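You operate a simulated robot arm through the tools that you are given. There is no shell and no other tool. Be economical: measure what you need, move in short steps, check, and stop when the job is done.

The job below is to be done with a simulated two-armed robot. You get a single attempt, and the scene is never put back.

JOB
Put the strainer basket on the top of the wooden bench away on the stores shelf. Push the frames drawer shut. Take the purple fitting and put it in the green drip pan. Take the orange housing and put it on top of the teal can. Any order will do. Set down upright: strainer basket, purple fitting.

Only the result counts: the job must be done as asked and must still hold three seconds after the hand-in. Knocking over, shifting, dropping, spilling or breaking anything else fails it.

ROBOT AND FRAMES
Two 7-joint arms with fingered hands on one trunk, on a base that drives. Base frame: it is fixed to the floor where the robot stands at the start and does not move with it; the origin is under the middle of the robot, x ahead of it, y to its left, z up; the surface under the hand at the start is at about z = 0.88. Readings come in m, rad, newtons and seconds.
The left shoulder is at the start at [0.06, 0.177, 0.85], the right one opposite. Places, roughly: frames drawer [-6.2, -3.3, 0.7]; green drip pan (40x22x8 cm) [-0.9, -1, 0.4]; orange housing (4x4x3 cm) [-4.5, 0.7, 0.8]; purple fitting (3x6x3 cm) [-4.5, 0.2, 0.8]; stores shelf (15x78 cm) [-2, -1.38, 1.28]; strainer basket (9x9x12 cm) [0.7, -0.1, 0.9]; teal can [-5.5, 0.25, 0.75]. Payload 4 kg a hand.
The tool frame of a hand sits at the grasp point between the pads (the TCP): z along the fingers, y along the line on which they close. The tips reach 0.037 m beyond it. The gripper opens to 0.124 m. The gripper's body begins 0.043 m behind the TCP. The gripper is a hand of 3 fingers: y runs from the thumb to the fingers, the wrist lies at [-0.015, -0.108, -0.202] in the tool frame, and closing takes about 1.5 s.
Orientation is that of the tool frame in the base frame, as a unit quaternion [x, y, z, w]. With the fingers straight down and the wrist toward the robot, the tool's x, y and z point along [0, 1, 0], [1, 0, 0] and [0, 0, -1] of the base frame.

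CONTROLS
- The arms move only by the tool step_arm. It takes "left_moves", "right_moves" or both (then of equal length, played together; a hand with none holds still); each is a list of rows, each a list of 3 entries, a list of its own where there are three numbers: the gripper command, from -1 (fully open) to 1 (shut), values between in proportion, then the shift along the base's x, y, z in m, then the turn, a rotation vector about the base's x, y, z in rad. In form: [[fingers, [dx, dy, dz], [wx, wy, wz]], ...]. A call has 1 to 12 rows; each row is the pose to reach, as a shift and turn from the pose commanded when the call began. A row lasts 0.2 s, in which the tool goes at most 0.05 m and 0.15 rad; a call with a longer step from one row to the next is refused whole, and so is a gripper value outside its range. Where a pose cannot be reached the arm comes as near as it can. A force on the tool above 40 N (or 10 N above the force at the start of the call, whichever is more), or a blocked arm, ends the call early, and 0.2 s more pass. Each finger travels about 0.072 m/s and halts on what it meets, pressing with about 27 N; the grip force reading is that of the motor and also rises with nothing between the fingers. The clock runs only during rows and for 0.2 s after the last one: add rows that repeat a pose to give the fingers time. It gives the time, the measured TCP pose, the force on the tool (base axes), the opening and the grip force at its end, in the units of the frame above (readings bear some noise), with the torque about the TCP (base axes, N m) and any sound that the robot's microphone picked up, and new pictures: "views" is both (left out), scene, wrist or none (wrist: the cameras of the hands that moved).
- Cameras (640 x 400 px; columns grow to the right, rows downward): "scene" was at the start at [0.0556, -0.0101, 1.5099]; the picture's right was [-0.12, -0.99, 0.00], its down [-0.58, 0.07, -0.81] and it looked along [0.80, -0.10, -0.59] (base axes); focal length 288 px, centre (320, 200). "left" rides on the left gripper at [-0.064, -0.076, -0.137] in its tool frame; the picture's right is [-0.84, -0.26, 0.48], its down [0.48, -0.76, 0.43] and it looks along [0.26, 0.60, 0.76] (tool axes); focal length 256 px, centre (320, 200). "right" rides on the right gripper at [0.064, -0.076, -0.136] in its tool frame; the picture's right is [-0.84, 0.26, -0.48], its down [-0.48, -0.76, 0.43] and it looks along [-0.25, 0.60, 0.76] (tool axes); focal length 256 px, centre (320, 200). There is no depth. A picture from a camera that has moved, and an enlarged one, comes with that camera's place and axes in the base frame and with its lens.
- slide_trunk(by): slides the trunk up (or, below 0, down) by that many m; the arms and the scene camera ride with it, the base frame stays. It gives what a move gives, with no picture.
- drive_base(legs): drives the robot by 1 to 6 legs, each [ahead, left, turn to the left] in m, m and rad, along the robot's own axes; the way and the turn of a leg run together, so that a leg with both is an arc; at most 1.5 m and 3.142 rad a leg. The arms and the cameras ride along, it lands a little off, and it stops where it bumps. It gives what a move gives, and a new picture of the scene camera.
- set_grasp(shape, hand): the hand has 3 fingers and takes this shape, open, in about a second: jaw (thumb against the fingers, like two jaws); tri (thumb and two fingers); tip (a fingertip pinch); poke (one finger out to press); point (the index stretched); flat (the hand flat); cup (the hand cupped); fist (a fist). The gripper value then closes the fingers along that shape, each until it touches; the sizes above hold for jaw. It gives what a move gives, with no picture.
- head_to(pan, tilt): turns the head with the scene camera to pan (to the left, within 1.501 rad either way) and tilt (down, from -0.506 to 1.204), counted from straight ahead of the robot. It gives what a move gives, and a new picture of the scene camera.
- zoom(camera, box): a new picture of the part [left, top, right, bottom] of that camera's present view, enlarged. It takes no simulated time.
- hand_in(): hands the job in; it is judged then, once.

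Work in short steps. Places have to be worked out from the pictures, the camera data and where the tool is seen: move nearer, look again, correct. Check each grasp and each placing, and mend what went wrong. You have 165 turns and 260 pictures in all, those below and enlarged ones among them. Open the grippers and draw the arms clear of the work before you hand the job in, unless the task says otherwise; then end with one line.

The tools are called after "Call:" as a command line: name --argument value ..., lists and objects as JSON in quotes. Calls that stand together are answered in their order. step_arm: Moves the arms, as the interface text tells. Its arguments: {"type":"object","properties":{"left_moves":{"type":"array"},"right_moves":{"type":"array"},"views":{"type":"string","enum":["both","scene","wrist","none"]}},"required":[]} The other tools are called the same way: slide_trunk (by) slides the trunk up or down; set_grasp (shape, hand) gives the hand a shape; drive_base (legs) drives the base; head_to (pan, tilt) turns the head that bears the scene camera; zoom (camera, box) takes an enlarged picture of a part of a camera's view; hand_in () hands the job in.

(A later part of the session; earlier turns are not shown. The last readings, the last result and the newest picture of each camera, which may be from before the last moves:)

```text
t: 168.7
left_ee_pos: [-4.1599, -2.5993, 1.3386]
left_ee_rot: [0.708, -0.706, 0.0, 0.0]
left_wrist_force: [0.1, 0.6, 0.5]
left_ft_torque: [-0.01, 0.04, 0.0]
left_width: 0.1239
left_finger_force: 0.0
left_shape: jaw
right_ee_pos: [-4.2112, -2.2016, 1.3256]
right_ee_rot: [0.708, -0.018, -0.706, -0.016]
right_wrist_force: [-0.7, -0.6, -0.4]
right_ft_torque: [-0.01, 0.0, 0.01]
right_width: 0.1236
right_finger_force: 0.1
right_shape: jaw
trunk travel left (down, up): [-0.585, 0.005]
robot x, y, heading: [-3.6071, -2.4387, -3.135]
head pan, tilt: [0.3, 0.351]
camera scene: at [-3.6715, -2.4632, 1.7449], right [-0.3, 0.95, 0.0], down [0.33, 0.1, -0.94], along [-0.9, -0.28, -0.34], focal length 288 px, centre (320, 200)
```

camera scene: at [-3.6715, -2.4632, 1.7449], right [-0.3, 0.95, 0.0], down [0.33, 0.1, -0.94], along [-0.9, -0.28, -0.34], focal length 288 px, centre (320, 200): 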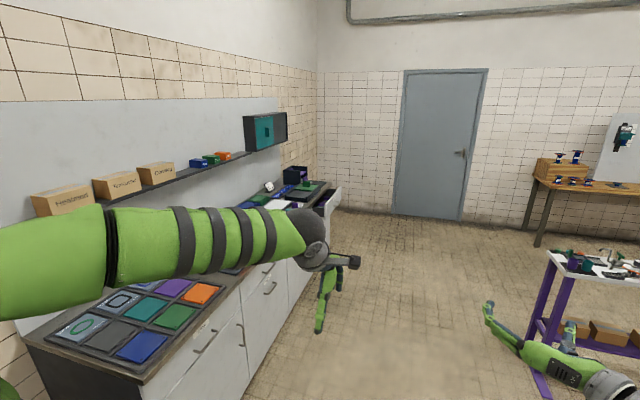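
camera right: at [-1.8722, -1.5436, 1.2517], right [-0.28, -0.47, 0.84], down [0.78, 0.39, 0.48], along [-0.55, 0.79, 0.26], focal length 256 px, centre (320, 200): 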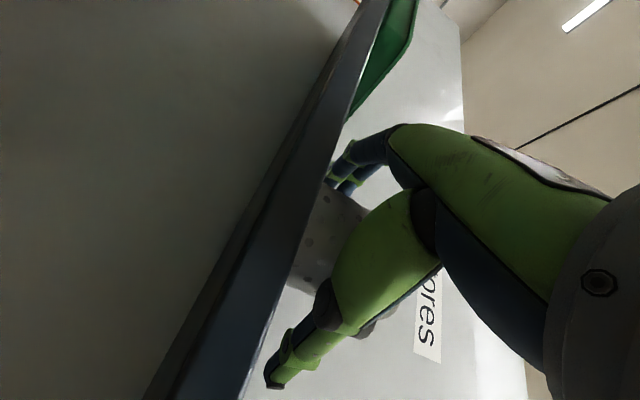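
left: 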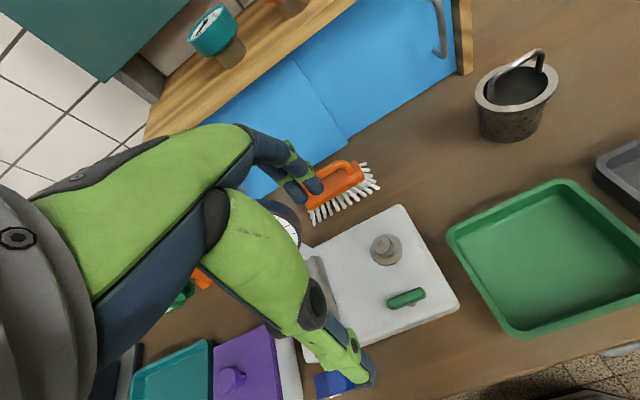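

The open drawer is at the far end of the counter. I shift slightly right and drive on to x≈-5.5.

Call:
drive_base --legs '[[0, -0.2, 0], [1.5, 0, 0]]'

Call:
head_to --pan 0.9 --tilt 0.6

```text
t: 177.3
left_ee_pos: [-5.6477, -2.4153, 1.338]
left_ee_rot: [0.71, -0.704, 0.001, -0.001]
left_wrist_force: [0.7, 0.2, 0.1]
left_ft_torque: [0.04, -0.02, 0.0]
left_width: 0.1236
left_finger_force: 0.0
left_shape: jaw
right_ee_pos: [-5.7018, -2.0165, 1.3255]
right_ee_rot: [0.708, -0.016, -0.706, -0.014]
right_wrist_force: [-0.1, 0.1, 0.4]
right_ft_torque: [-0.01, -0.01, 0.02]
right_width: 0.1235
right_finger_force: 0.1
right_shape: jaw
trunk travel left (down, up): [-0.585, 0.005]
robot x, y, heading: [-5.0998, -2.2483, -3.136]
head pan, tilt: [0.3, 0.351]
camera scene: at [-5.16, -2.2763, 1.7449], right [-0.3, 0.95, 0.0], down [0.33, 0.1, -0.94], along [-0.89, -0.29, -0.34], focal length 288 px, centre (320, 200)
```

scene: 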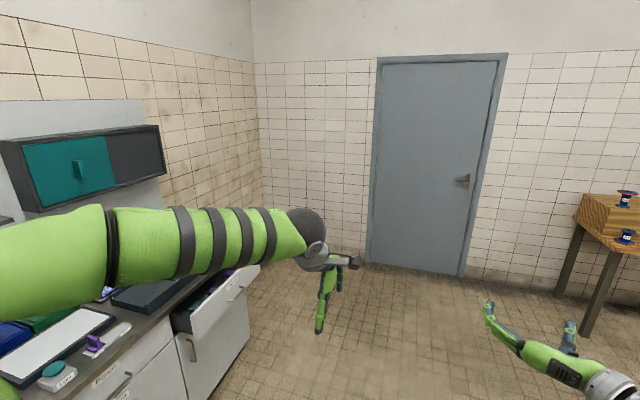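

```text
t: 178.3
left_ee_pos: [-5.6472, -2.4153, 1.3371]
left_ee_rot: [0.71, -0.704, 0.0, 0.0]
left_wrist_force: [-0.7, -0.1, 0.4]
left_ft_torque: [0.01, -0.01, 0.01]
left_width: 0.1237
left_finger_force: 0.1
left_shape: jaw
right_ee_pos: [-5.7013, -2.0178, 1.3244]
right_ee_rot: [0.708, -0.016, -0.706, -0.014]
right_wrist_force: [0.0, 0.2, -0.3]
right_ft_torque: [0.02, 0.01, 0.02]
right_width: 0.1236
right_finger_force: 0.1
right_shape: jaw
trunk travel left (down, up): [-0.585, 0.005]
robot x, y, heading: [-5.102, -2.2507, -3.133]
head pan, tilt: [0.901, 0.6]
camera scene: at [-5.1252, -2.3177, 1.7222], right [-0.79, 0.61, 0.0], down [0.35, 0.45, -0.83], along [-0.51, -0.65, -0.56], focal length 288 px, centre (320, 200)
```

scene: 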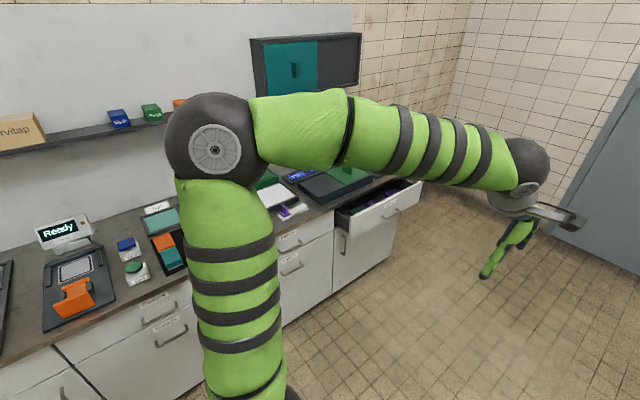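

The drawer's open front is at about (-6.24,-3.14), top ≈0.8. I go to x≈-6.0 and turn to face -y.

Call:
drive_base --legs '[[0.9, 0, 0], [0, 0, 1.565]]'

Call:
slide_trunk --by -0.57

Call:
head_to --pan -0.2 --tilt 0.6

```text
t: 186.7
left_ee_pos: [-5.8496, -2.8094, 1.3367]
left_ee_rot: [1.0, -0.02, 0.0, 0.0]
left_wrist_force: [0.3, 0.4, 0.1]
left_ft_torque: [-0.01, 0.02, 0.0]
left_width: 0.124
left_finger_force: 0.2
left_shape: jaw
right_ee_pos: [-6.2482, -2.8425, 1.3248]
right_ee_rot: [0.522, 0.477, -0.522, 0.476]
right_wrist_force: [0.2, 0.1, 0.0]
right_ft_torque: [0.0, 0.04, 0.03]
right_width: 0.1238
right_finger_force: 0.1
right_shape: jaw
trunk travel left (down, up): [-0.585, 0.005]
robot x, y, heading: [-5.9899, -2.2511, -1.609]
head pan, tilt: [0.901, 0.6]
camera scene: at [-5.9215, -2.2805, 1.7222], right [-0.65, -0.76, 0.0], down [-0.43, 0.37, -0.83], along [0.63, -0.54, -0.57], focal length 288 px, centre (320, 200)
```

scene: 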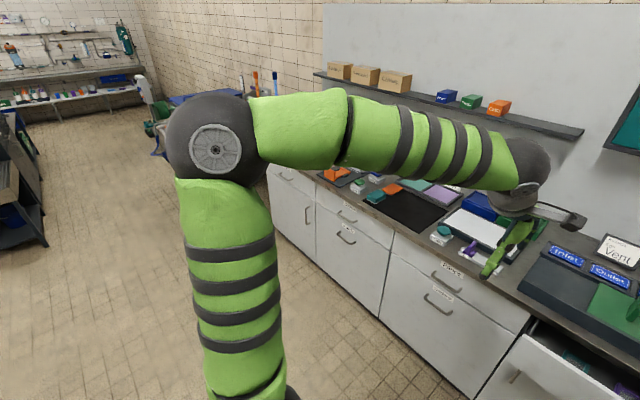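

```text
refused: -0.57 is not a number from -0.4 to 0.4
```

```text
t: 188.0
left_ee_pos: [-5.848, -2.8096, 1.3379]
left_ee_rot: [1.0, -0.019, -0.001, 0.0]
left_wrist_force: [0.0, 0.1, -0.7]
left_ft_torque: [0.01, 0.0, 0.01]
left_width: 0.1237
left_finger_force: 0.2
left_shape: jaw
right_ee_pos: [-6.2498, -2.8431, 1.3238]
right_ee_rot: [0.523, 0.476, -0.522, 0.477]
right_wrist_force: [0.3, -0.9, 1.0]
right_ft_torque: [-0.02, 0.01, -0.02]
right_width: 0.1238
right_finger_force: 0.0
right_shape: jaw
trunk travel left (down, up): [-0.585, 0.005]
robot x, y, heading: [-5.9852, -2.2539, -1.61]
head pan, tilt: [-0.201, 0.6]
camera scene: at [-6.0097, -2.3089, 1.7222], right [-0.97, 0.24, 0.0], down [0.13, 0.55, -0.83], along [-0.2, -0.8, -0.56], focal length 288 px, centre (320, 200)
```

scene: 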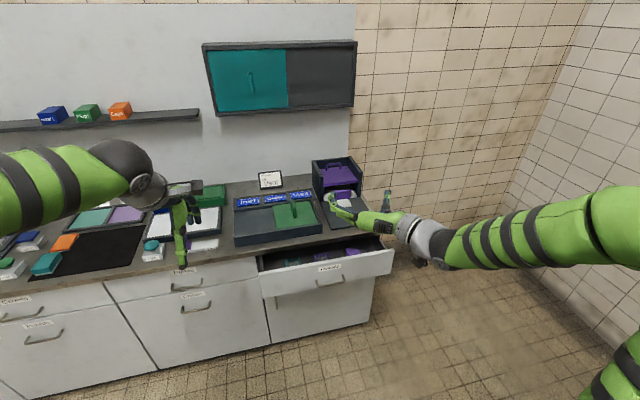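

The drawer front centre is at about (-6.255,-3.15,0.72), right ahead of the right hand. I lower the trunk in two slides and close the fingers.

Call:
slide_trunk --by -0.4

Call:
slide_trunk --by -0.17

Call:
step_arm --right_moves '[[0, [0, 0, -0.01], [0, 0, 0]], [0.5, [0, 0, -0.02], [0, 0, 0]], [1, [0, 0, -0.03], [0, 0, 0]], [1, [0, 0, -0.03], [0, 0, 0]], [1, [0, 0, -0.03], [0, 0, 0]], [1, [0, 0, -0.03], [0, 0, 0]], [1, [0, 0, -0.03], [0, 0, 0]]]'

Call:
zoom --camera "scene" --box '[220, 150, 460, 350]'

```text
t: 191.9
left_ee_pos: [-5.8481, -2.8087, 0.9381]
left_ee_rot: [1.0, -0.02, 0.0, 0.0]
left_wrist_force: [0.2, -0.1, 1.1]
left_ft_torque: [0.02, -0.02, 0.02]
left_width: 0.1234
left_finger_force: 0.0
left_shape: jaw
right_ee_pos: [-6.2488, -2.8442, 0.9241]
right_ee_rot: [0.524, 0.477, -0.521, 0.476]
right_wrist_force: [-0.3, 0.6, -0.1]
right_ft_torque: [0.0, 0.03, 0.01]
right_width: 0.1237
right_finger_force: 0.1
right_shape: jaw
trunk travel left (down, up): [-0.185, 0.405]
robot x, y, heading: [-5.987, -2.2525, -1.609]
head pan, tilt: [-0.201, 0.6]
```

```text
t: 193.8
left_ee_pos: [-5.8494, -2.8096, 0.767]
left_ee_rot: [1.0, -0.02, 0.0, 0.0]
left_wrist_force: [0.7, -0.9, 1.1]
left_ft_torque: [0.02, -0.03, 0.0]
left_width: 0.1238
left_finger_force: 0.0
left_shape: jaw
right_ee_pos: [-6.2496, -2.8444, 0.7546]
right_ee_rot: [0.523, 0.476, -0.522, 0.477]
right_wrist_force: [-0.3, -0.5, 1.3]
right_ft_torque: [0.01, -0.02, -0.02]
right_width: 0.1237
right_finger_force: 0.1
right_shape: jaw
trunk travel left (down, up): [-0.015, 0.575]
robot x, y, heading: [-5.9836, -2.2521, -1.612]
head pan, tilt: [-0.201, 0.6]
```

```text
t: 195.4
left_ee_pos: [-5.8484, -2.8095, 0.7677]
left_ee_rot: [1.0, -0.021, 0.0, 0.0]
left_wrist_force: [0.5, -0.1, -0.4]
left_ft_torque: [0.01, 0.0, -0.02]
left_width: 0.1237
left_finger_force: 0.2
left_shape: jaw
right_ee_pos: [-6.2477, -2.8445, 0.7254]
right_ee_rot: [0.523, 0.476, -0.522, 0.477]
right_wrist_force: [-0.2, 0.6, -0.2]
right_ft_torque: [0.02, 0.0, -0.01]
right_width: 0.0
right_finger_force: 27.2
right_shape: jaw
trunk travel left (down, up): [-0.015, 0.575]
robot x, y, heading: [-5.9875, -2.2539, -1.613]
head pan, tilt: [-0.201, 0.6]
camera scene: at [-6.0097, -2.3088, 1.1522], right [-0.97, 0.24, 0.0], down [0.13, 0.55, -0.83], along [-0.2, -0.8, -0.56], focal length 288 px, centre (320, 200)
camera right: at [-6.3123, -2.6999, 0.6612], right [0.3, 0.46, 0.84], down [-0.8, -0.37, 0.48], along [0.53, -0.81, 0.26], focal length 256 px, centre (320, 200)
```

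scene: 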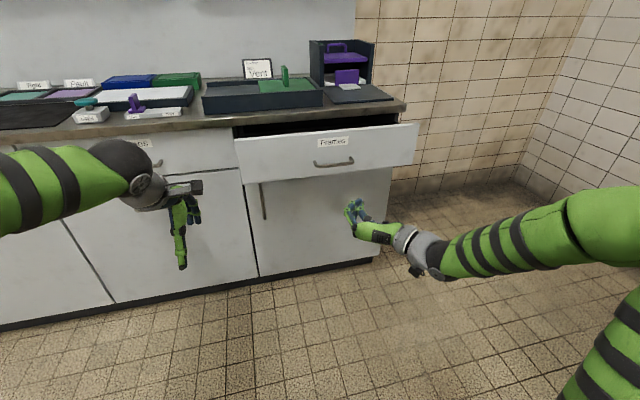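
right: 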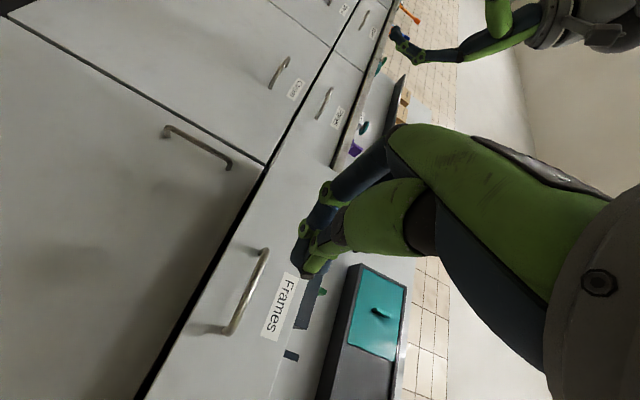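

```text
2.00 times, centred on (340, 250) of scene
camera zoom: at [-6.0097, -2.3088, 1.1522], right [-0.97, 0.24, 0.0], down [0.13, 0.55, -0.83], along [-0.2, -0.8, -0.56], focal length 575 px, centre (280, 100)
```

zoom: 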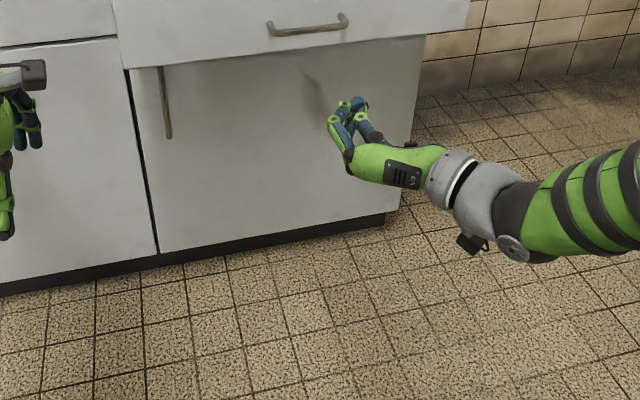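

It is the "Frames" drawer; face z≈0.64–0.825, handle at 0.71. I raise the closed fingers to z≈0.77 (above the handle) and approach the face.

Call:
step_arm --right_moves '[[1, [0, 0, 0.045], [0, 0, 0]], [1, [-0.005, -0.04, 0.045], [0, 0, 0]], [1, [-0.005, -0.08, 0.045], [0, 0, 0]], [1, [-0.005, -0.12, 0.045], [0, 0, 0]], [1, [-0.005, -0.16, 0.045], [0, 0, 0]], [1, [-0.005, -0.2, 0.045], [0, 0, 0]], [1, [-0.005, -0.24, 0.045], [0, 0, 0]], [1, [-0.005, -0.26, 0.045], [0, 0, 0]]]'

```text
t: 197.2
left_ee_pos: [-5.849, -2.8084, 0.7682]
left_ee_rot: [1.0, -0.019, 0.0, 0.0]
left_wrist_force: [0.9, -0.8, -0.2]
left_ft_torque: [-0.02, 0.0, 0.02]
left_width: 0.1237
left_finger_force: 0.1
left_shape: jaw
right_ee_pos: [-6.2545, -3.1048, 0.7721]
right_ee_rot: [0.524, 0.477, -0.521, 0.476]
right_wrist_force: [-0.3, 1.1, 0.6]
right_ft_torque: [0.03, -0.02, 0.02]
right_width: 0.0001
right_finger_force: 26.7
right_shape: jaw
trunk travel left (down, up): [-0.015, 0.575]
robot x, y, heading: [-5.9888, -2.2497, -1.609]
head pan, tilt: [-0.201, 0.6]
camera scene: at [-6.0097, -2.3087, 1.1522], right [-0.97, 0.24, 0.0], down [0.13, 0.55, -0.83], along [-0.2, -0.8, -0.56], focal length 288 px, centre (320, 200)
camera right: at [-6.3192, -2.9608, 0.7076], right [0.3, 0.46, 0.84], down [-0.8, -0.37, 0.48], along [0.53, -0.81, 0.25], focal length 256 px, centre (320, 200)
```

scene: 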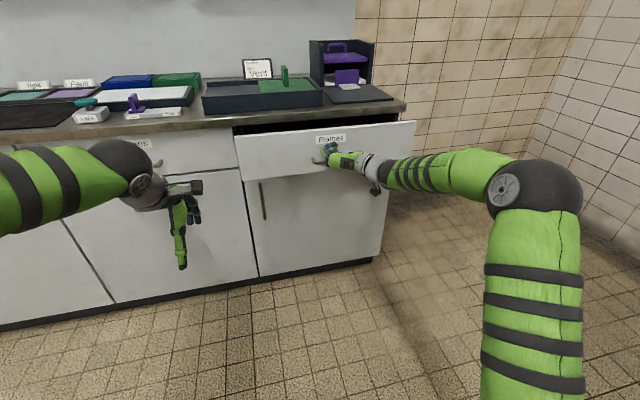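
right: 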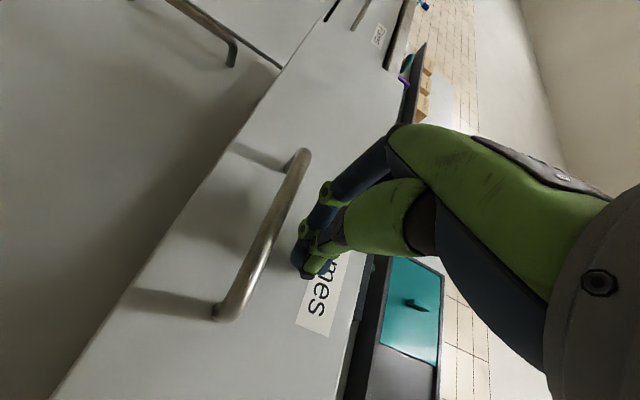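

Just about to touch, with the handle below the fingers. I push on toward -y in steps.

Call:
step_arm --right_moves '[[1, [0, -0.02, 0], [0, 0, 0]], [1, [0, -0.04, 0], [0, 0, 0]], [1, [0, -0.06, 0], [0, 0, 0]], [1, [0, -0.08, 0], [0, 0, 0]], [1, [0, -0.1, 0], [0, 0, 0]], [1, [0, -0.12, 0], [0, 0, 0]], [1, [0, -0.14, 0], [0, 0, 0]], [1, [0, -0.16, 0], [0, 0, 0]]]' --views "scene"

```text
t: 198.5
left_ee_pos: [-5.8498, -2.8078, 0.7688]
left_ee_rot: [1.0, -0.021, 0.0, 0.0]
left_wrist_force: [-0.1, -0.3, -0.3]
left_ft_torque: [0.04, -0.02, 0.03]
left_width: 0.1237
left_finger_force: 0.1
left_shape: jaw
right_ee_pos: [-6.2532, -3.2102, 0.7698]
right_ee_rot: [0.521, 0.48, -0.518, 0.48]
right_wrist_force: [0.2, 26.9, -0.2]
right_ft_torque: [-0.03, 0.01, -0.13]
right_width: 0.0002
right_finger_force: 26.8
right_shape: jaw
trunk travel left (down, up): [-0.015, 0.575]
robot x, y, heading: [-5.9879, -2.2549, -1.612]
head pan, tilt: [-0.201, 0.6]
stopped in row 6 (right hand): the force on the tool passed its limit at 110 N (the readings are from after the stop); the commanded pose is now the measured one
camera scene: at [-6.0098, -2.3064, 1.1523], right [-0.97, 0.24, 0.0], down [0.13, 0.55, -0.83], along [-0.2, -0.8, -0.56], focal length 288 px, centre (320, 200)
```

scene: 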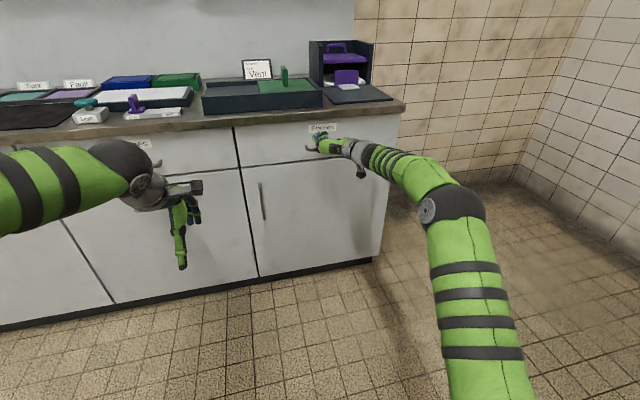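

It hit its stop: the drawer looks shut. I withdraw the hand and check with a zoom.

Call:
step_arm --right_moves '[[1, [0, 0.04, 0], [0, 0, 0]], [1, [0, 0.085, 0], [0, 0, 0]], [1, [0, 0.13, 0], [0, 0, 0]], [1, [0, 0.175, 0], [0, 0, 0]], [1, [0, 0.22, 0], [0, 0, 0]], [1, [0, 0.26, 0], [0, 0, 0]], [1, [0, 0.3, 0], [0, 0, 0]], [1, [0, 0.34, 0], [0, 0, 0]]]' --views "none"

Call:
zoom --camera "scene" --box '[200, 80, 440, 220]'

```text
t: 200.3
left_ee_pos: [-5.8499, -2.8115, 0.7679]
left_ee_rot: [1.0, -0.02, 0.001, -0.001]
left_wrist_force: [1.7, -0.1, 0.5]
left_ft_torque: [0.04, -0.03, 0.01]
left_width: 0.1236
left_finger_force: 0.0
left_shape: jaw
right_ee_pos: [-6.2501, -2.8729, 0.7679]
right_ee_rot: [0.522, 0.479, -0.517, 0.48]
right_wrist_force: [-0.6, -0.2, 0.3]
right_ft_torque: [-0.01, -0.02, 0.02]
right_width: 0.0001
right_finger_force: 27.0
right_shape: jaw
trunk travel left (down, up): [-0.015, 0.575]
robot x, y, heading: [-5.9891, -2.252, -1.606]
head pan, tilt: [-0.201, 0.6]
```

```text
2.67 times, centred on (320, 150) of scene
camera zoom: at [-6.0097, -2.3089, 1.1522], right [-0.97, 0.24, 0.0], down [0.13, 0.55, -0.82], along [-0.2, -0.8, -0.57], focal length 767 px, centre (320, 333)
```

zoom: 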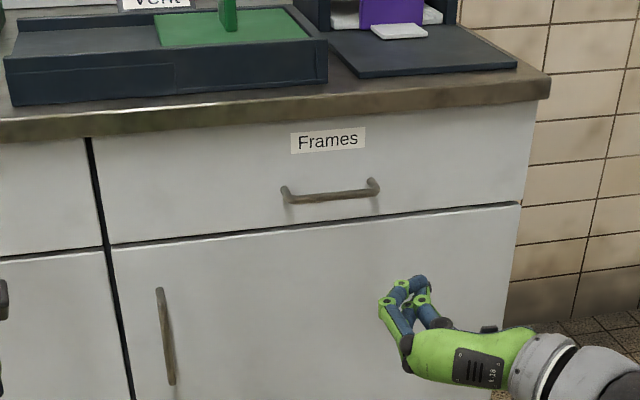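

The Frames drawer is fully shut. Next the tables near (-4.5,0.5): I raise the trunk, turn around to face +y and look.

Call:
slide_trunk --by 0.4

Call:
drive_base --legs '[[0, 0, 3.14]]'

Call:
head_to --pan -0.2 --tilt 0.35

```text
t: 204.2
left_ee_pos: [-5.8479, -2.8107, 1.1674]
left_ee_rot: [1.0, -0.019, 0.001, -0.001]
left_wrist_force: [-0.5, 0.3, -1.0]
left_ft_torque: [0.01, 0.0, 0.01]
left_width: 0.1234
left_finger_force: 0.0
left_shape: jaw
right_ee_pos: [-6.2509, -2.8726, 1.1676]
right_ee_rot: [0.523, 0.48, -0.518, 0.478]
right_wrist_force: [0.0, 0.3, -0.1]
right_ft_torque: [0.0, 0.02, -0.01]
right_width: 0.0001
right_finger_force: 26.6
right_shape: jaw
trunk travel left (down, up): [-0.415, 0.175]
robot x, y, heading: [-5.9917, -2.2557, -1.612]
head pan, tilt: [-0.201, 0.6]
```

```text
t: 212.0
left_ee_pos: [-6.1423, -1.7021, 1.1681]
left_ee_rot: [0.007, 1.0, -0.001, 0.001]
left_wrist_force: [-0.3, 0.5, 0.7]
left_ft_torque: [-0.01, 0.03, 0.04]
left_width: 0.1237
left_finger_force: 0.0
left_shape: jaw
right_ee_pos: [-5.7414, -1.6275, 1.1677]
right_ee_rot: [-0.486, 0.516, 0.485, 0.512]
right_wrist_force: [-1.0, -0.4, 0.4]
right_ft_torque: [0.02, 0.0, 0.01]
right_width: 0.0004
right_finger_force: 27.0
right_shape: jaw
trunk travel left (down, up): [-0.415, 0.175]
robot x, y, heading: [-5.9876, -2.2526, 1.556]
head pan, tilt: [-0.201, 0.6]
camera scene: at [-5.9716, -2.1962, 1.5522], right [0.98, -0.21, 0.0], down [-0.12, -0.55, -0.83], along [0.18, 0.81, -0.56], focal length 288 px, centre (320, 200)
```

scene: 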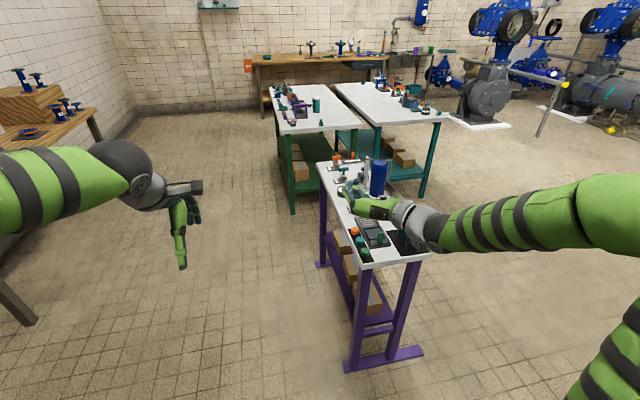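

```text
t: 212.7
left_ee_pos: [-6.1425, -1.7023, 1.1684]
left_ee_rot: [0.007, 1.0, -0.001, 0.0]
left_wrist_force: [-0.2, -0.9, -0.3]
left_ft_torque: [-0.02, 0.02, -0.02]
left_width: 0.1236
left_finger_force: 0.0
left_shape: jaw
right_ee_pos: [-5.7424, -1.6274, 1.167]
right_ee_rot: [-0.485, 0.517, 0.486, 0.511]
right_wrist_force: [-0.2, -0.1, -0.4]
right_ft_torque: [0.02, -0.02, 0.01]
right_width: 0.0001
right_finger_force: 27.0
right_shape: jaw
trunk travel left (down, up): [-0.415, 0.175]
robot x, y, heading: [-5.9917, -2.2549, 1.555]
head pan, tilt: [-0.201, 0.351]
camera scene: at [-5.9705, -2.1916, 1.5749], right [0.98, -0.21, 0.0], down [-0.07, -0.34, -0.94], along [0.2, 0.92, -0.34], focal length 288 px, centre (320, 200)
```

scene: 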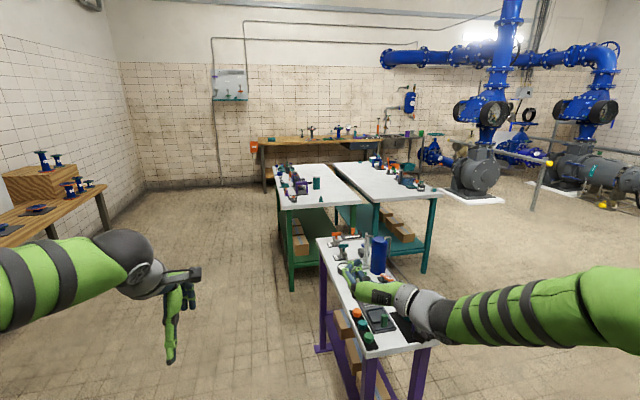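

The teal-legged table (x≈-5.05…-4.4, y>-0.1) carries the fitting and housing; the green-legged one carries the teal can. I'll stand at x≈-3.75 on the +x side of the teal table. Driving there via the open floor.

Call:
slide_trunk --by 0.1

Call:
drive_base --legs '[[0, -1.4, 0], [0, -0.83, 0]]'

Call:
head_to --pan 0.3 --tilt 0.4

```text
t: 214.1
left_ee_pos: [-6.1427, -1.7023, 1.2676]
left_ee_rot: [0.007, 1.0, -0.001, 0.0]
left_wrist_force: [-0.5, 0.4, -0.4]
left_ft_torque: [0.02, 0.0, -0.02]
left_width: 0.1238
left_finger_force: 0.2
left_shape: jaw
right_ee_pos: [-5.7424, -1.6282, 1.2679]
right_ee_rot: [-0.486, 0.516, 0.485, 0.512]
right_wrist_force: [-0.3, 0.1, 0.0]
right_ft_torque: [0.02, 0.01, 0.01]
right_width: 0.0001
right_finger_force: 26.9
right_shape: jaw
trunk travel left (down, up): [-0.515, 0.075]
robot x, y, heading: [-5.9879, -2.2531, 1.553]
head pan, tilt: [-0.201, 0.351]
```

```text
t: 225.1
left_ee_pos: [-3.9241, -1.691, 1.2683]
left_ee_rot: [-0.001, 1.0, -0.001, -0.001]
left_wrist_force: [0.4, 0.0, 0.9]
left_ft_torque: [0.01, 0.01, -0.03]
left_width: 0.1237
left_finger_force: 0.1
left_shape: jaw
right_ee_pos: [-3.5241, -1.611, 1.2678]
right_ee_rot: [-0.491, 0.511, 0.49, 0.508]
right_wrist_force: [0.2, 0.0, -0.2]
right_ft_torque: [-0.04, 0.01, -0.01]
right_width: 0.0
right_finger_force: 27.2
right_shape: jaw
trunk travel left (down, up): [-0.515, 0.075]
robot x, y, heading: [-3.7627, -2.2388, 1.579]
head pan, tilt: [-0.201, 0.351]
camera scene: at [-3.744, -2.1779, 1.6749], right [0.98, -0.2, 0.0], down [-0.07, -0.34, -0.94], along [0.18, 0.92, -0.34], focal length 288 px, centre (320, 200)
```

scene: 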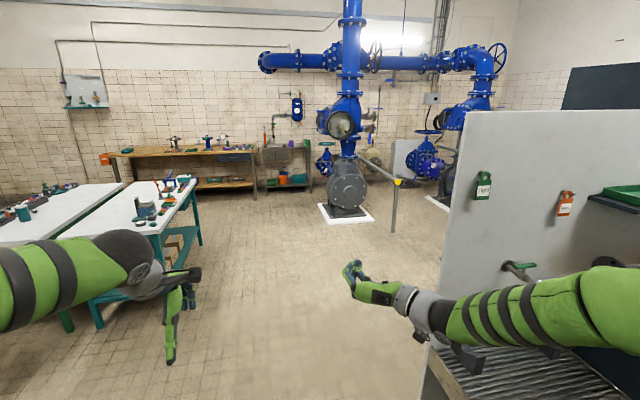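

```text
t: 226.0
left_ee_pos: [-3.9244, -1.6895, 1.2671]
left_ee_rot: [-0.001, 1.0, -0.001, 0.0]
left_wrist_force: [0.2, 0.6, -0.5]
left_ft_torque: [0.04, -0.02, 0.0]
left_width: 0.1235
left_finger_force: 0.1
left_shape: jaw
right_ee_pos: [-3.5264, -1.6115, 1.2691]
right_ee_rot: [-0.491, 0.512, 0.49, 0.507]
right_wrist_force: [-0.8, 0.2, -0.7]
right_ft_torque: [0.01, 0.0, 0.01]
right_width: 0.0002
right_finger_force: 26.9
right_shape: jaw
trunk travel left (down, up): [-0.515, 0.075]
robot x, y, heading: [-3.7642, -2.24, 1.573]
head pan, tilt: [0.3, 0.4]
camera scene: at [-3.7905, -2.1807, 1.6704], right [0.95, 0.3, 0.0], down [0.12, -0.37, -0.92], along [-0.27, 0.88, -0.39], focal length 288 px, centre (320, 200)
```

scene: 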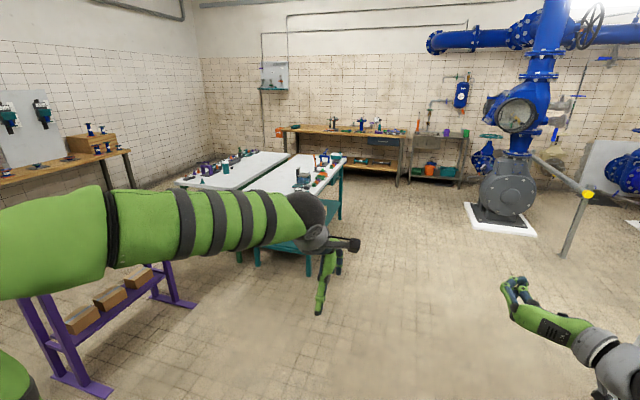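

Path ahead is clear. I drive 2.7 m forward and turn left to face the teal table.

Call:
drive_base --legs '[[1.4, 0, 0], [1.28, 0, 0], [0, 0, 1.57]]'

Call:
head_to --pan 0.0 --tilt 0.7

```text
t: 243.0
left_ee_pos: [-4.3078, 0.3116, 1.2666]
left_ee_rot: [-0.704, 0.71, 0.0, 0.001]
left_wrist_force: [-0.3, 0.1, -0.6]
left_ft_torque: [0.01, 0.0, -0.01]
left_width: 0.1235
left_finger_force: 0.1
left_shape: jaw
right_ee_pos: [-4.3833, 0.7114, 1.2682]
right_ee_rot: [0.709, -0.019, -0.705, -0.017]
right_wrist_force: [-0.1, 0.5, 0.6]
right_ft_torque: [0.01, -0.02, 0.01]
right_width: 0.0002
right_finger_force: 27.4
right_shape: jaw
trunk travel left (down, up): [-0.515, 0.075]
robot x, y, heading: [-3.7546, 0.4684, 3.133]
head pan, tilt: [0.3, 0.4]
camera scene: at [-3.8166, 0.4423, 1.6704], right [-0.29, 0.96, 0.0], down [0.37, 0.11, -0.92], along [-0.88, -0.27, -0.39], focal length 288 px, centre (320, 200)
```

scene: 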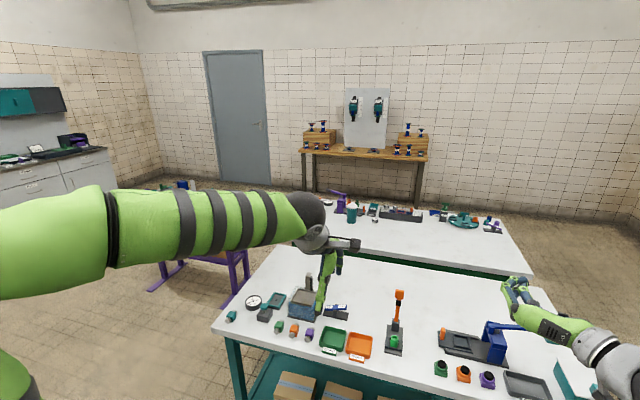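

```text
t: 243.8
left_ee_pos: [-4.3077, 0.3106, 1.2673]
left_ee_rot: [-0.704, 0.71, -0.001, 0.0]
left_wrist_force: [0.1, -0.3, -0.5]
left_ft_torque: [0.05, 0.01, 0.0]
left_width: 0.1237
left_finger_force: 0.1
left_shape: jaw
right_ee_pos: [-4.3827, 0.7112, 1.2662]
right_ee_rot: [0.709, -0.019, -0.705, -0.016]
right_wrist_force: [-0.3, -0.3, -0.4]
right_ft_torque: [0.01, 0.0, -0.03]
right_width: 0.0001
right_finger_force: 26.6
right_shape: jaw
trunk travel left (down, up): [-0.515, 0.075]
robot x, y, heading: [-3.7563, 0.4693, 3.129]
head pan, tilt: [0.0, 0.7]
camera scene: at [-3.8128, 0.4697, 1.6436], right [0.01, 1.0, 0.0], down [0.64, 0.0, -0.77], along [-0.77, 0.01, -0.64], focal length 288 px, centre (320, 200)
```

scene: 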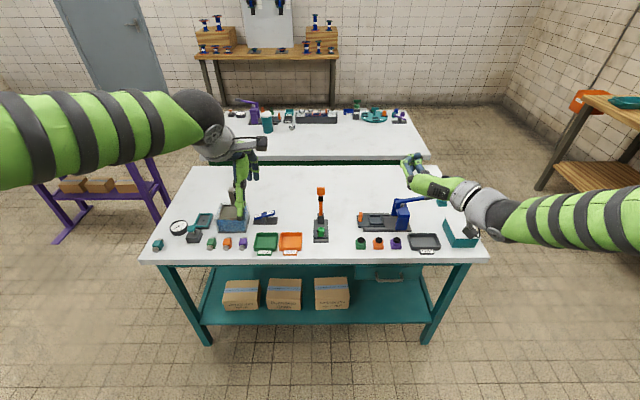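

The purple fitting is at (243,243) and the orange housing at (379,243) in the picture. I zoom in on both.

Call:
zoom --camera "scene" --box '[190, 220, 290, 270]'

Call:
zoom --camera "scene" --box '[340, 220, 440, 270]'

Call:
zoom --camera "scene" --box '[220, 90, 340, 150]'

```text
6.40 times, centred on (240, 245) of scene
camera zoom: at [-3.8128, 0.4697, 1.6436], right [0.01, 1.0, 0.0], down [0.64, 0.0, -0.77], along [-0.77, 0.01, -0.64], focal length 1841 px, centre (832, -88)
```

zoom: 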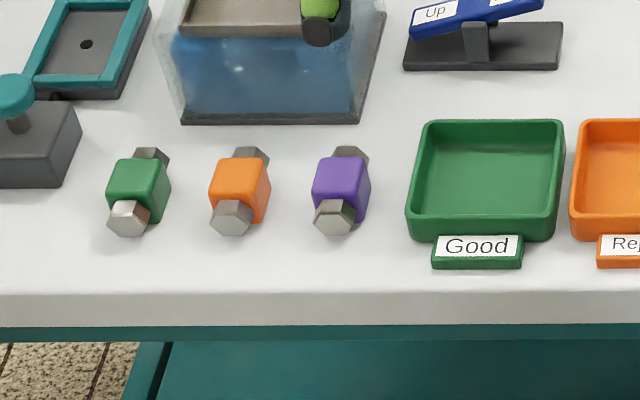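

```text
6.40 times, centred on (390, 245) of scene
camera zoom: at [-3.8128, 0.4697, 1.6436], right [0.01, 1.0, 0.0], down [0.64, 0.0, -0.77], along [-0.77, 0.01, -0.64], focal length 1841 px, centre (-128, -88)
```

zoom: 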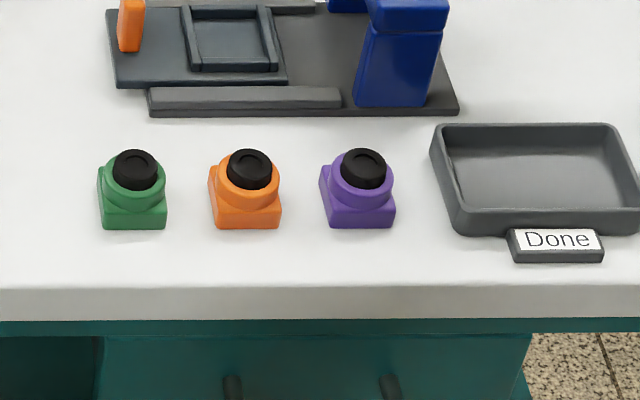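

```text
5.33 times, centred on (280, 120) of scene
camera zoom: at [-3.8128, 0.4697, 1.6436], right [0.01, 1.0, 0.0], down [0.64, 0.0, -0.77], along [-0.77, 0.01, -0.64], focal length 1534 px, centre (533, 627)
```

zoom: 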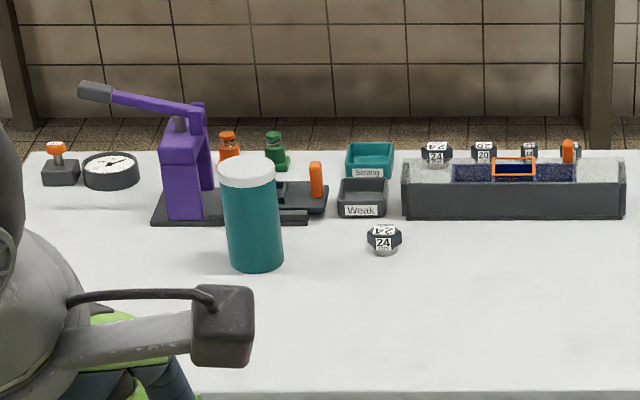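

The fitting lies with its 6 cm axis along x at about (-4.576,0.181); the housing sits at (-4.559,0.711). The right hand will take the housing (fingers closing along x), the left the fitting (closing along y). First I bring the right hand back to fingers-down and yaw the left hand by -90°.

Call:
step_arm --right_moves '[[0.5, [0, 0, 0], [0, -0.1428, 0]], [0, [0, 0, 0], [0, -0.2856, 0]], [-0.3, [0, 0, 0], [0, -0.4284, 0]], [-0.3, [0, 0, 0], [0, -0.5712, 0]], [-0.3, [0, 0, 0], [0, -0.714, 0]], [-0.3, [0, 0, 0], [0, -0.8568, 0]], [-0.3, [0, 0, 0], [0, -0.9996, 0]], [-0.3, [0, 0, 0], [0, -1.1424, 0]], [-0.3, [0, 0, 0], [0, -1.2852, 0]], [-0.3, [0, 0, 0], [0, -1.428, 0]], [-0.3, [0, 0, 0], [0, -1.571, 0]], [-0.3, [0, 0, 0], [0, -1.571, 0]]]' --left_moves '[[-1, [-0.005, -0.01, 0], [0, 0, -0.1428]], [-1, [-0.01, -0.02, 0], [0, 0, -0.2856]], [-0.5, [-0.015, -0.03, 0], [0, 0, -0.4284]], [-0.2, [-0.02, -0.04, 0], [0, 0, -0.5712]], [0, [-0.025, -0.05, 0], [0, 0, -0.714]], [0.1, [-0.03, -0.06, 0], [0, 0, -0.8568]], [0.1, [-0.035, -0.07, 0], [0, 0, -0.9996]], [0.1, [-0.04, -0.08, 0], [0, 0, -1.1424]], [0.1, [-0.045, -0.09, 0], [0, 0, -1.2852]], [0.1, [-0.05, -0.1, 0], [0, 0, -1.428]], [0.1, [-0.055, -0.11, 0], [0, 0, -1.56]], [0.1, [-0.055, -0.11, 0], [0, 0, -1.56]]]' --views "scene"

```text
t: 246.4
left_ee_pos: [-4.3629, 0.2015, 1.27]
left_ee_rot: [0.0, 1.0, -0.001, -0.001]
left_wrist_force: [0.2, 0.0, 0.2]
left_ft_torque: [0.02, 0.04, -0.03]
left_width: 0.0563
left_finger_force: 0.1
left_shape: jaw
right_ee_pos: [-4.3823, 0.7117, 1.2687]
right_ee_rot: [1.0, -0.001, 0.003, -0.024]
right_wrist_force: [0.8, 0.1, 1.1]
right_ft_torque: [-0.02, 0.02, 0.0]
right_width: 0.0801
right_finger_force: 0.1
right_shape: jaw
trunk travel left (down, up): [-0.515, 0.075]
robot x, y, heading: [-3.7578, 0.4662, 3.134]
head pan, tilt: [0.0, 0.7]
camera scene: at [-3.8118, 0.4701, 1.6436], right [0.01, 1.0, 0.0], down [0.64, -0.01, -0.77], along [-0.77, 0.01, -0.64], focal length 288 px, centre (320, 200)
```

scene: 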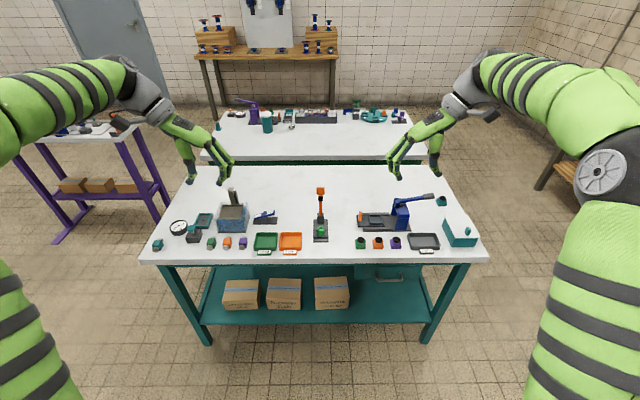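

Left is ready. I yaw the right hand -90° (correcting its small tilt) and bring both hands above their objects at z≈1.05.

Call:
step_arm --right_moves '[[-0.2, [-0.015, 0, 0], [-0.003, 0.003, -0.1428]], [-0.2, [-0.03, 0, -0.02], [-0.007, 0.007, -0.2856]], [-0.2, [-0.045, 0, -0.04], [-0.01, 0.01, -0.4284]], [-0.2, [-0.06, 0, -0.06], [-0.014, 0.014, -0.5712]], [-0.2, [-0.075, 0, -0.08], [-0.017, 0.017, -0.714]], [-0.2, [-0.09, 0, -0.1], [-0.021, 0.021, -0.8568]], [-0.2, [-0.105, 0, -0.12], [-0.024, 0.024, -0.9996]], [-0.2, [-0.12, 0, -0.14], [-0.027, 0.027, -1.1424]], [-0.2, [-0.135, 0, -0.16], [-0.031, 0.031, -1.2852]], [-0.2, [-0.155, 0, -0.19], [-0.034, 0.034, -1.428]], [-0.2, [-0.177, 0, -0.22], [-0.0377, 0.0377, -1.571]], [-0.2, [-0.177, 0, -0.22], [-0.0377, 0.0377, -1.571]]]' --left_moves '[[0.1, [-0.02, -0.002, -0.02], [0, 0, 0]], [0.1, [-0.04, -0.004, -0.04], [0, 0, 0]], [0.1, [-0.06, -0.006, -0.06], [0, 0, 0]], [0.1, [-0.08, -0.008, -0.08], [0, 0, 0]], [0.1, [-0.1, -0.01, -0.1], [0, 0, 0]], [0.1, [-0.12, -0.012, -0.12], [0, 0, 0]], [0.1, [-0.14, -0.014, -0.14], [0, 0, 0]], [0.1, [-0.16, -0.016, -0.16], [0, 0, 0]], [0.1, [-0.18, -0.018, -0.18], [0, 0, 0]], [0.1, [-0.2, -0.02, -0.2], [0, 0, 0]], [0.1, [-0.213, -0.021, -0.22], [0, 0, 0]], [0.1, [-0.213, -0.021, -0.22], [0, 0, 0]]]'

```text
t: 249.0
left_ee_pos: [-4.5538, 0.1872, 1.0482]
left_ee_rot: [0.0, 1.0, -0.001, -0.001]
left_wrist_force: [-0.4, -0.3, 0.5]
left_ft_torque: [-0.03, 0.02, 0.01]
left_width: 0.0559
left_finger_force: 0.0
left_shape: jaw
left hand out of reach, approached as far as the arm can: row 10, 11, 12
right_ee_pos: [-4.5577, 0.7097, 1.0468]
right_ee_rot: [-0.705, 0.709, -0.003, -0.001]
right_wrist_force: [-0.4, 0.4, 0.3]
right_ft_torque: [0.0, 0.04, -0.01]
right_width: 0.0745
right_finger_force: 0.1
right_shape: jaw
trunk travel left (down, up): [-0.515, 0.075]
robot x, y, heading: [-3.7541, 0.4687, 3.131]
head pan, tilt: [0.0, 0.7]
camera scene: at [-3.8121, 0.4698, 1.6436], right [0.01, 1.0, 0.0], down [0.64, -0.01, -0.77], along [-0.77, 0.01, -0.64], focal length 288 px, centre (320, 200)
camera right: at [-4.4842, 0.6466, 1.1836], right [-0.25, 0.84, 0.48], down [0.76, 0.48, -0.44], along [-0.59, 0.25, -0.76], focal length 256 px, centre (320, 200)
camera left: at [-4.4875, 0.1101, 1.1869], right [0.84, -0.26, -0.48], down [-0.48, -0.76, -0.43], along [-0.26, 0.6, -0.76], focal length 256 px, centre (320, 200)
```

scene: 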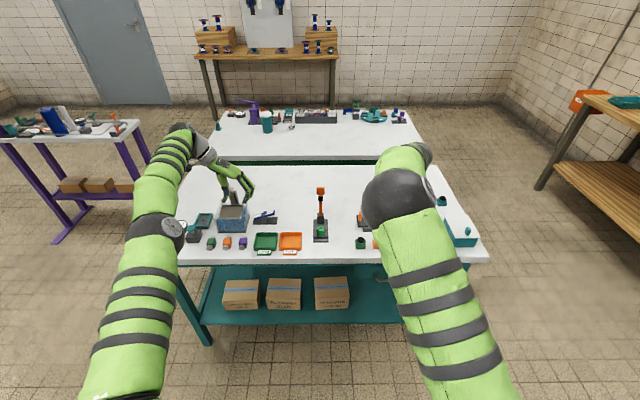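
right: 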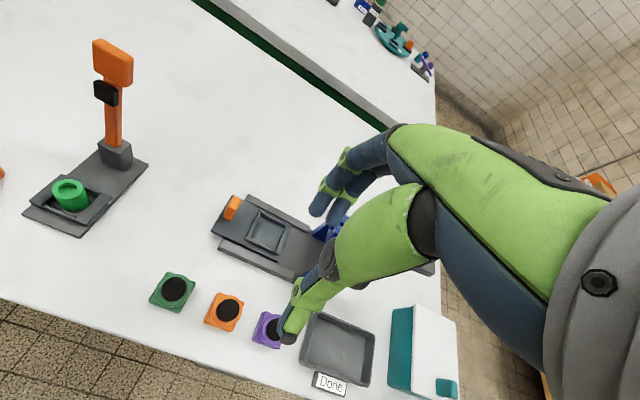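
left: 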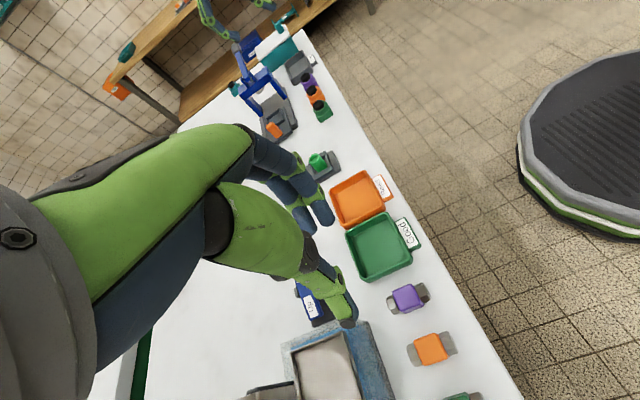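

Triangulating scene and wrist views gives the table top at z≈0.81, the housing at (-4.537,0.70) and the fitting at (-4.54,0.19). I correct both hands and lower to z≈0.93 to check.

Call:
step_arm --right_moves '[[-0.2, [0.01, -0.004, -0.03], [0, 0, 0]], [-0.2, [0.02, -0.008, -0.06], [0, 0, 0]], [-0.2, [0.02, -0.008, -0.09], [0, 0, 0]], [-0.2, [0.02, -0.008, -0.12], [0, 0, 0]], [-0.2, [0.02, -0.008, -0.12], [0, 0, 0]]]' --left_moves '[[0.1, [0.015, 0.004, -0.03], [0, 0, 0]], [0.1, [0.035, 0.008, -0.06], [0, 0, 0]], [0.1, [0.035, 0.008, -0.09], [0, 0, 0]], [0.1, [0.035, 0.008, -0.12], [0, 0, 0]], [0.1, [0.035, 0.008, -0.12], [0, 0, 0]]]' --views "wrist"

```text
t: 250.2
left_ee_pos: [-4.5224, 0.1954, 0.9279]
left_ee_rot: [-0.001, 1.0, -0.002, -0.001]
left_wrist_force: [-0.2, -0.1, 0.7]
left_ft_torque: [0.0, 0.01, -0.02]
left_width: 0.0559
left_finger_force: 0.0
left_shape: jaw
right_ee_pos: [-4.5397, 0.7043, 0.9264]
right_ee_rot: [-0.706, 0.708, -0.002, -0.002]
right_wrist_force: [-0.3, 0.1, -0.7]
right_ft_torque: [0.01, 0.02, -0.02]
right_width: 0.0748
right_finger_force: 0.1
right_shape: jaw
trunk travel left (down, up): [-0.515, 0.075]
robot x, y, heading: [-3.756, 0.4693, 3.133]
head pan, tilt: [0.0, 0.7]
camera right: at [-4.4653, 0.64, 1.0642], right [-0.25, 0.84, 0.48], down [0.76, 0.48, -0.44], along [-0.59, 0.25, -0.76], focal length 256 px, centre (320, 200)
camera left: at [-4.4553, 0.119, 1.0664], right [0.84, -0.26, -0.48], down [-0.48, -0.76, -0.43], along [-0.26, 0.6, -0.76], focal length 256 px, centre (320, 200)
```

right: 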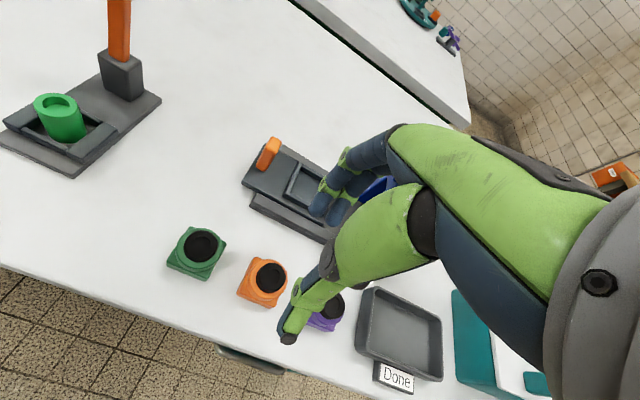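
left: 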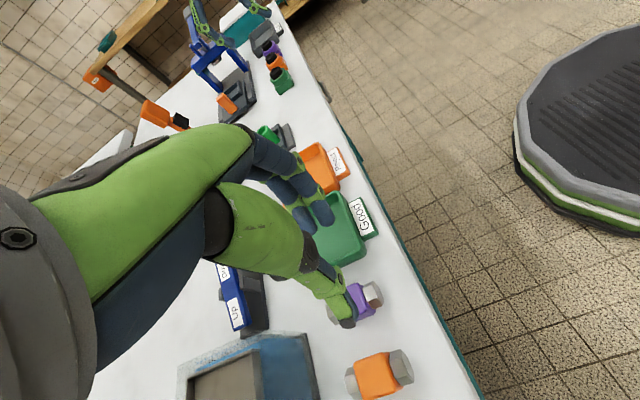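

Refined: housing at (-4.532,0.691), fitting at (-4.529,0.181). I adjust both and lower to z≈0.885.

Call:
step_arm --right_moves '[[-0.2, [0.006, -0.012, 0], [0, 0, 0]], [-0.2, [0.006, -0.012, -0.02], [0, 0, 0]], [-0.2, [0.006, -0.012, -0.04], [0, 0, 0]], [-0.2, [0.006, -0.012, -0.04], [0, 0, 0]]]' --left_moves '[[0.2, [-0.007, -0.014, 0], [0, 0, 0]], [0.2, [-0.007, -0.014, -0.02], [0, 0, 0]], [0.2, [-0.007, -0.014, -0.04], [0, 0, 0]], [0.2, [-0.007, -0.014, -0.04], [0, 0, 0]]]' --views "wrist"

Call:
zoom --camera "scene" --box '[180, 190, 300, 270]'

Call:
zoom --camera "left" --box '[260, 220, 440, 400]'

```text
t: 251.2
left_ee_pos: [-4.5283, 0.1824, 0.8877]
left_ee_rot: [-0.001, 1.0, -0.001, 0.001]
left_wrist_force: [0.4, 0.1, -0.1]
left_ft_torque: [0.01, -0.01, -0.01]
left_width: 0.0499
left_finger_force: 0.1
left_shape: jaw
right_ee_pos: [-4.535, 0.6907, 0.887]
right_ee_rot: [-0.706, 0.708, -0.003, -0.002]
right_wrist_force: [0.1, -0.2, -0.3]
right_ft_torque: [0.0, 0.03, 0.01]
right_width: 0.0747
right_finger_force: 0.1
right_shape: jaw
trunk travel left (down, up): [-0.515, 0.075]
robot x, y, heading: [-3.7582, 0.4662, 3.135]
head pan, tilt: [0.0, 0.7]
camera right: at [-4.4599, 0.6284, 1.025], right [-0.25, 0.84, 0.48], down [0.76, 0.48, -0.43], along [-0.59, 0.25, -0.76], focal length 256 px, centre (320, 200)
camera left: at [-4.4623, 0.1051, 1.0255], right [0.84, -0.26, -0.48], down [-0.48, -0.76, -0.43], along [-0.26, 0.6, -0.76], focal length 256 px, centre (320, 200)
```

right: 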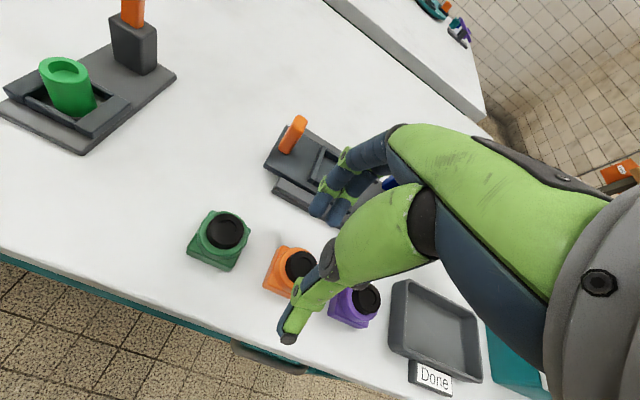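
left: 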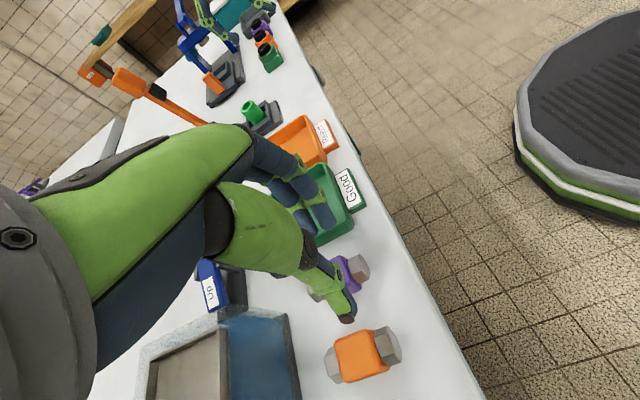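

```text
5.00 times, centred on (240, 230) of scene
camera zoom: at [-3.8128, 0.4697, 1.6436], right [0.01, 1.0, 0.0], down [0.64, -0.01, -0.76], along [-0.76, 0.01, -0.64], focal length 1438 px, centre (720, 50)
```

zoom: 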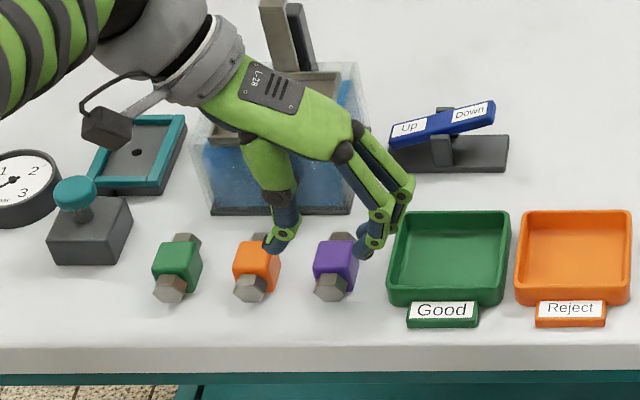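

```text
2.22 times, centred on (350, 310) of left
camera zoom: at [-4.4623, 0.1051, 1.0255], right [0.84, -0.26, -0.48], down [-0.48, -0.76, -0.43], along [-0.26, 0.6, -0.76], focal length 569 px, centre (253, -44)
```

zoom: 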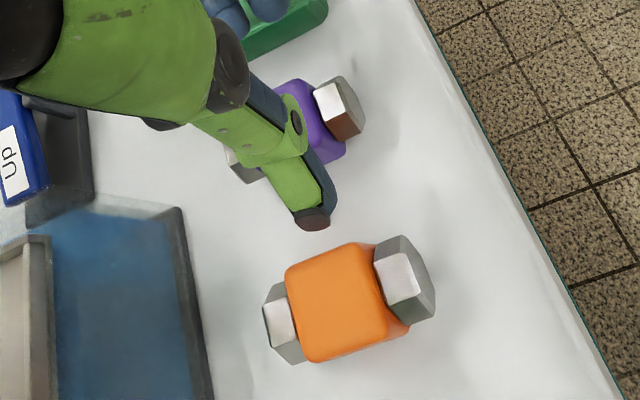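

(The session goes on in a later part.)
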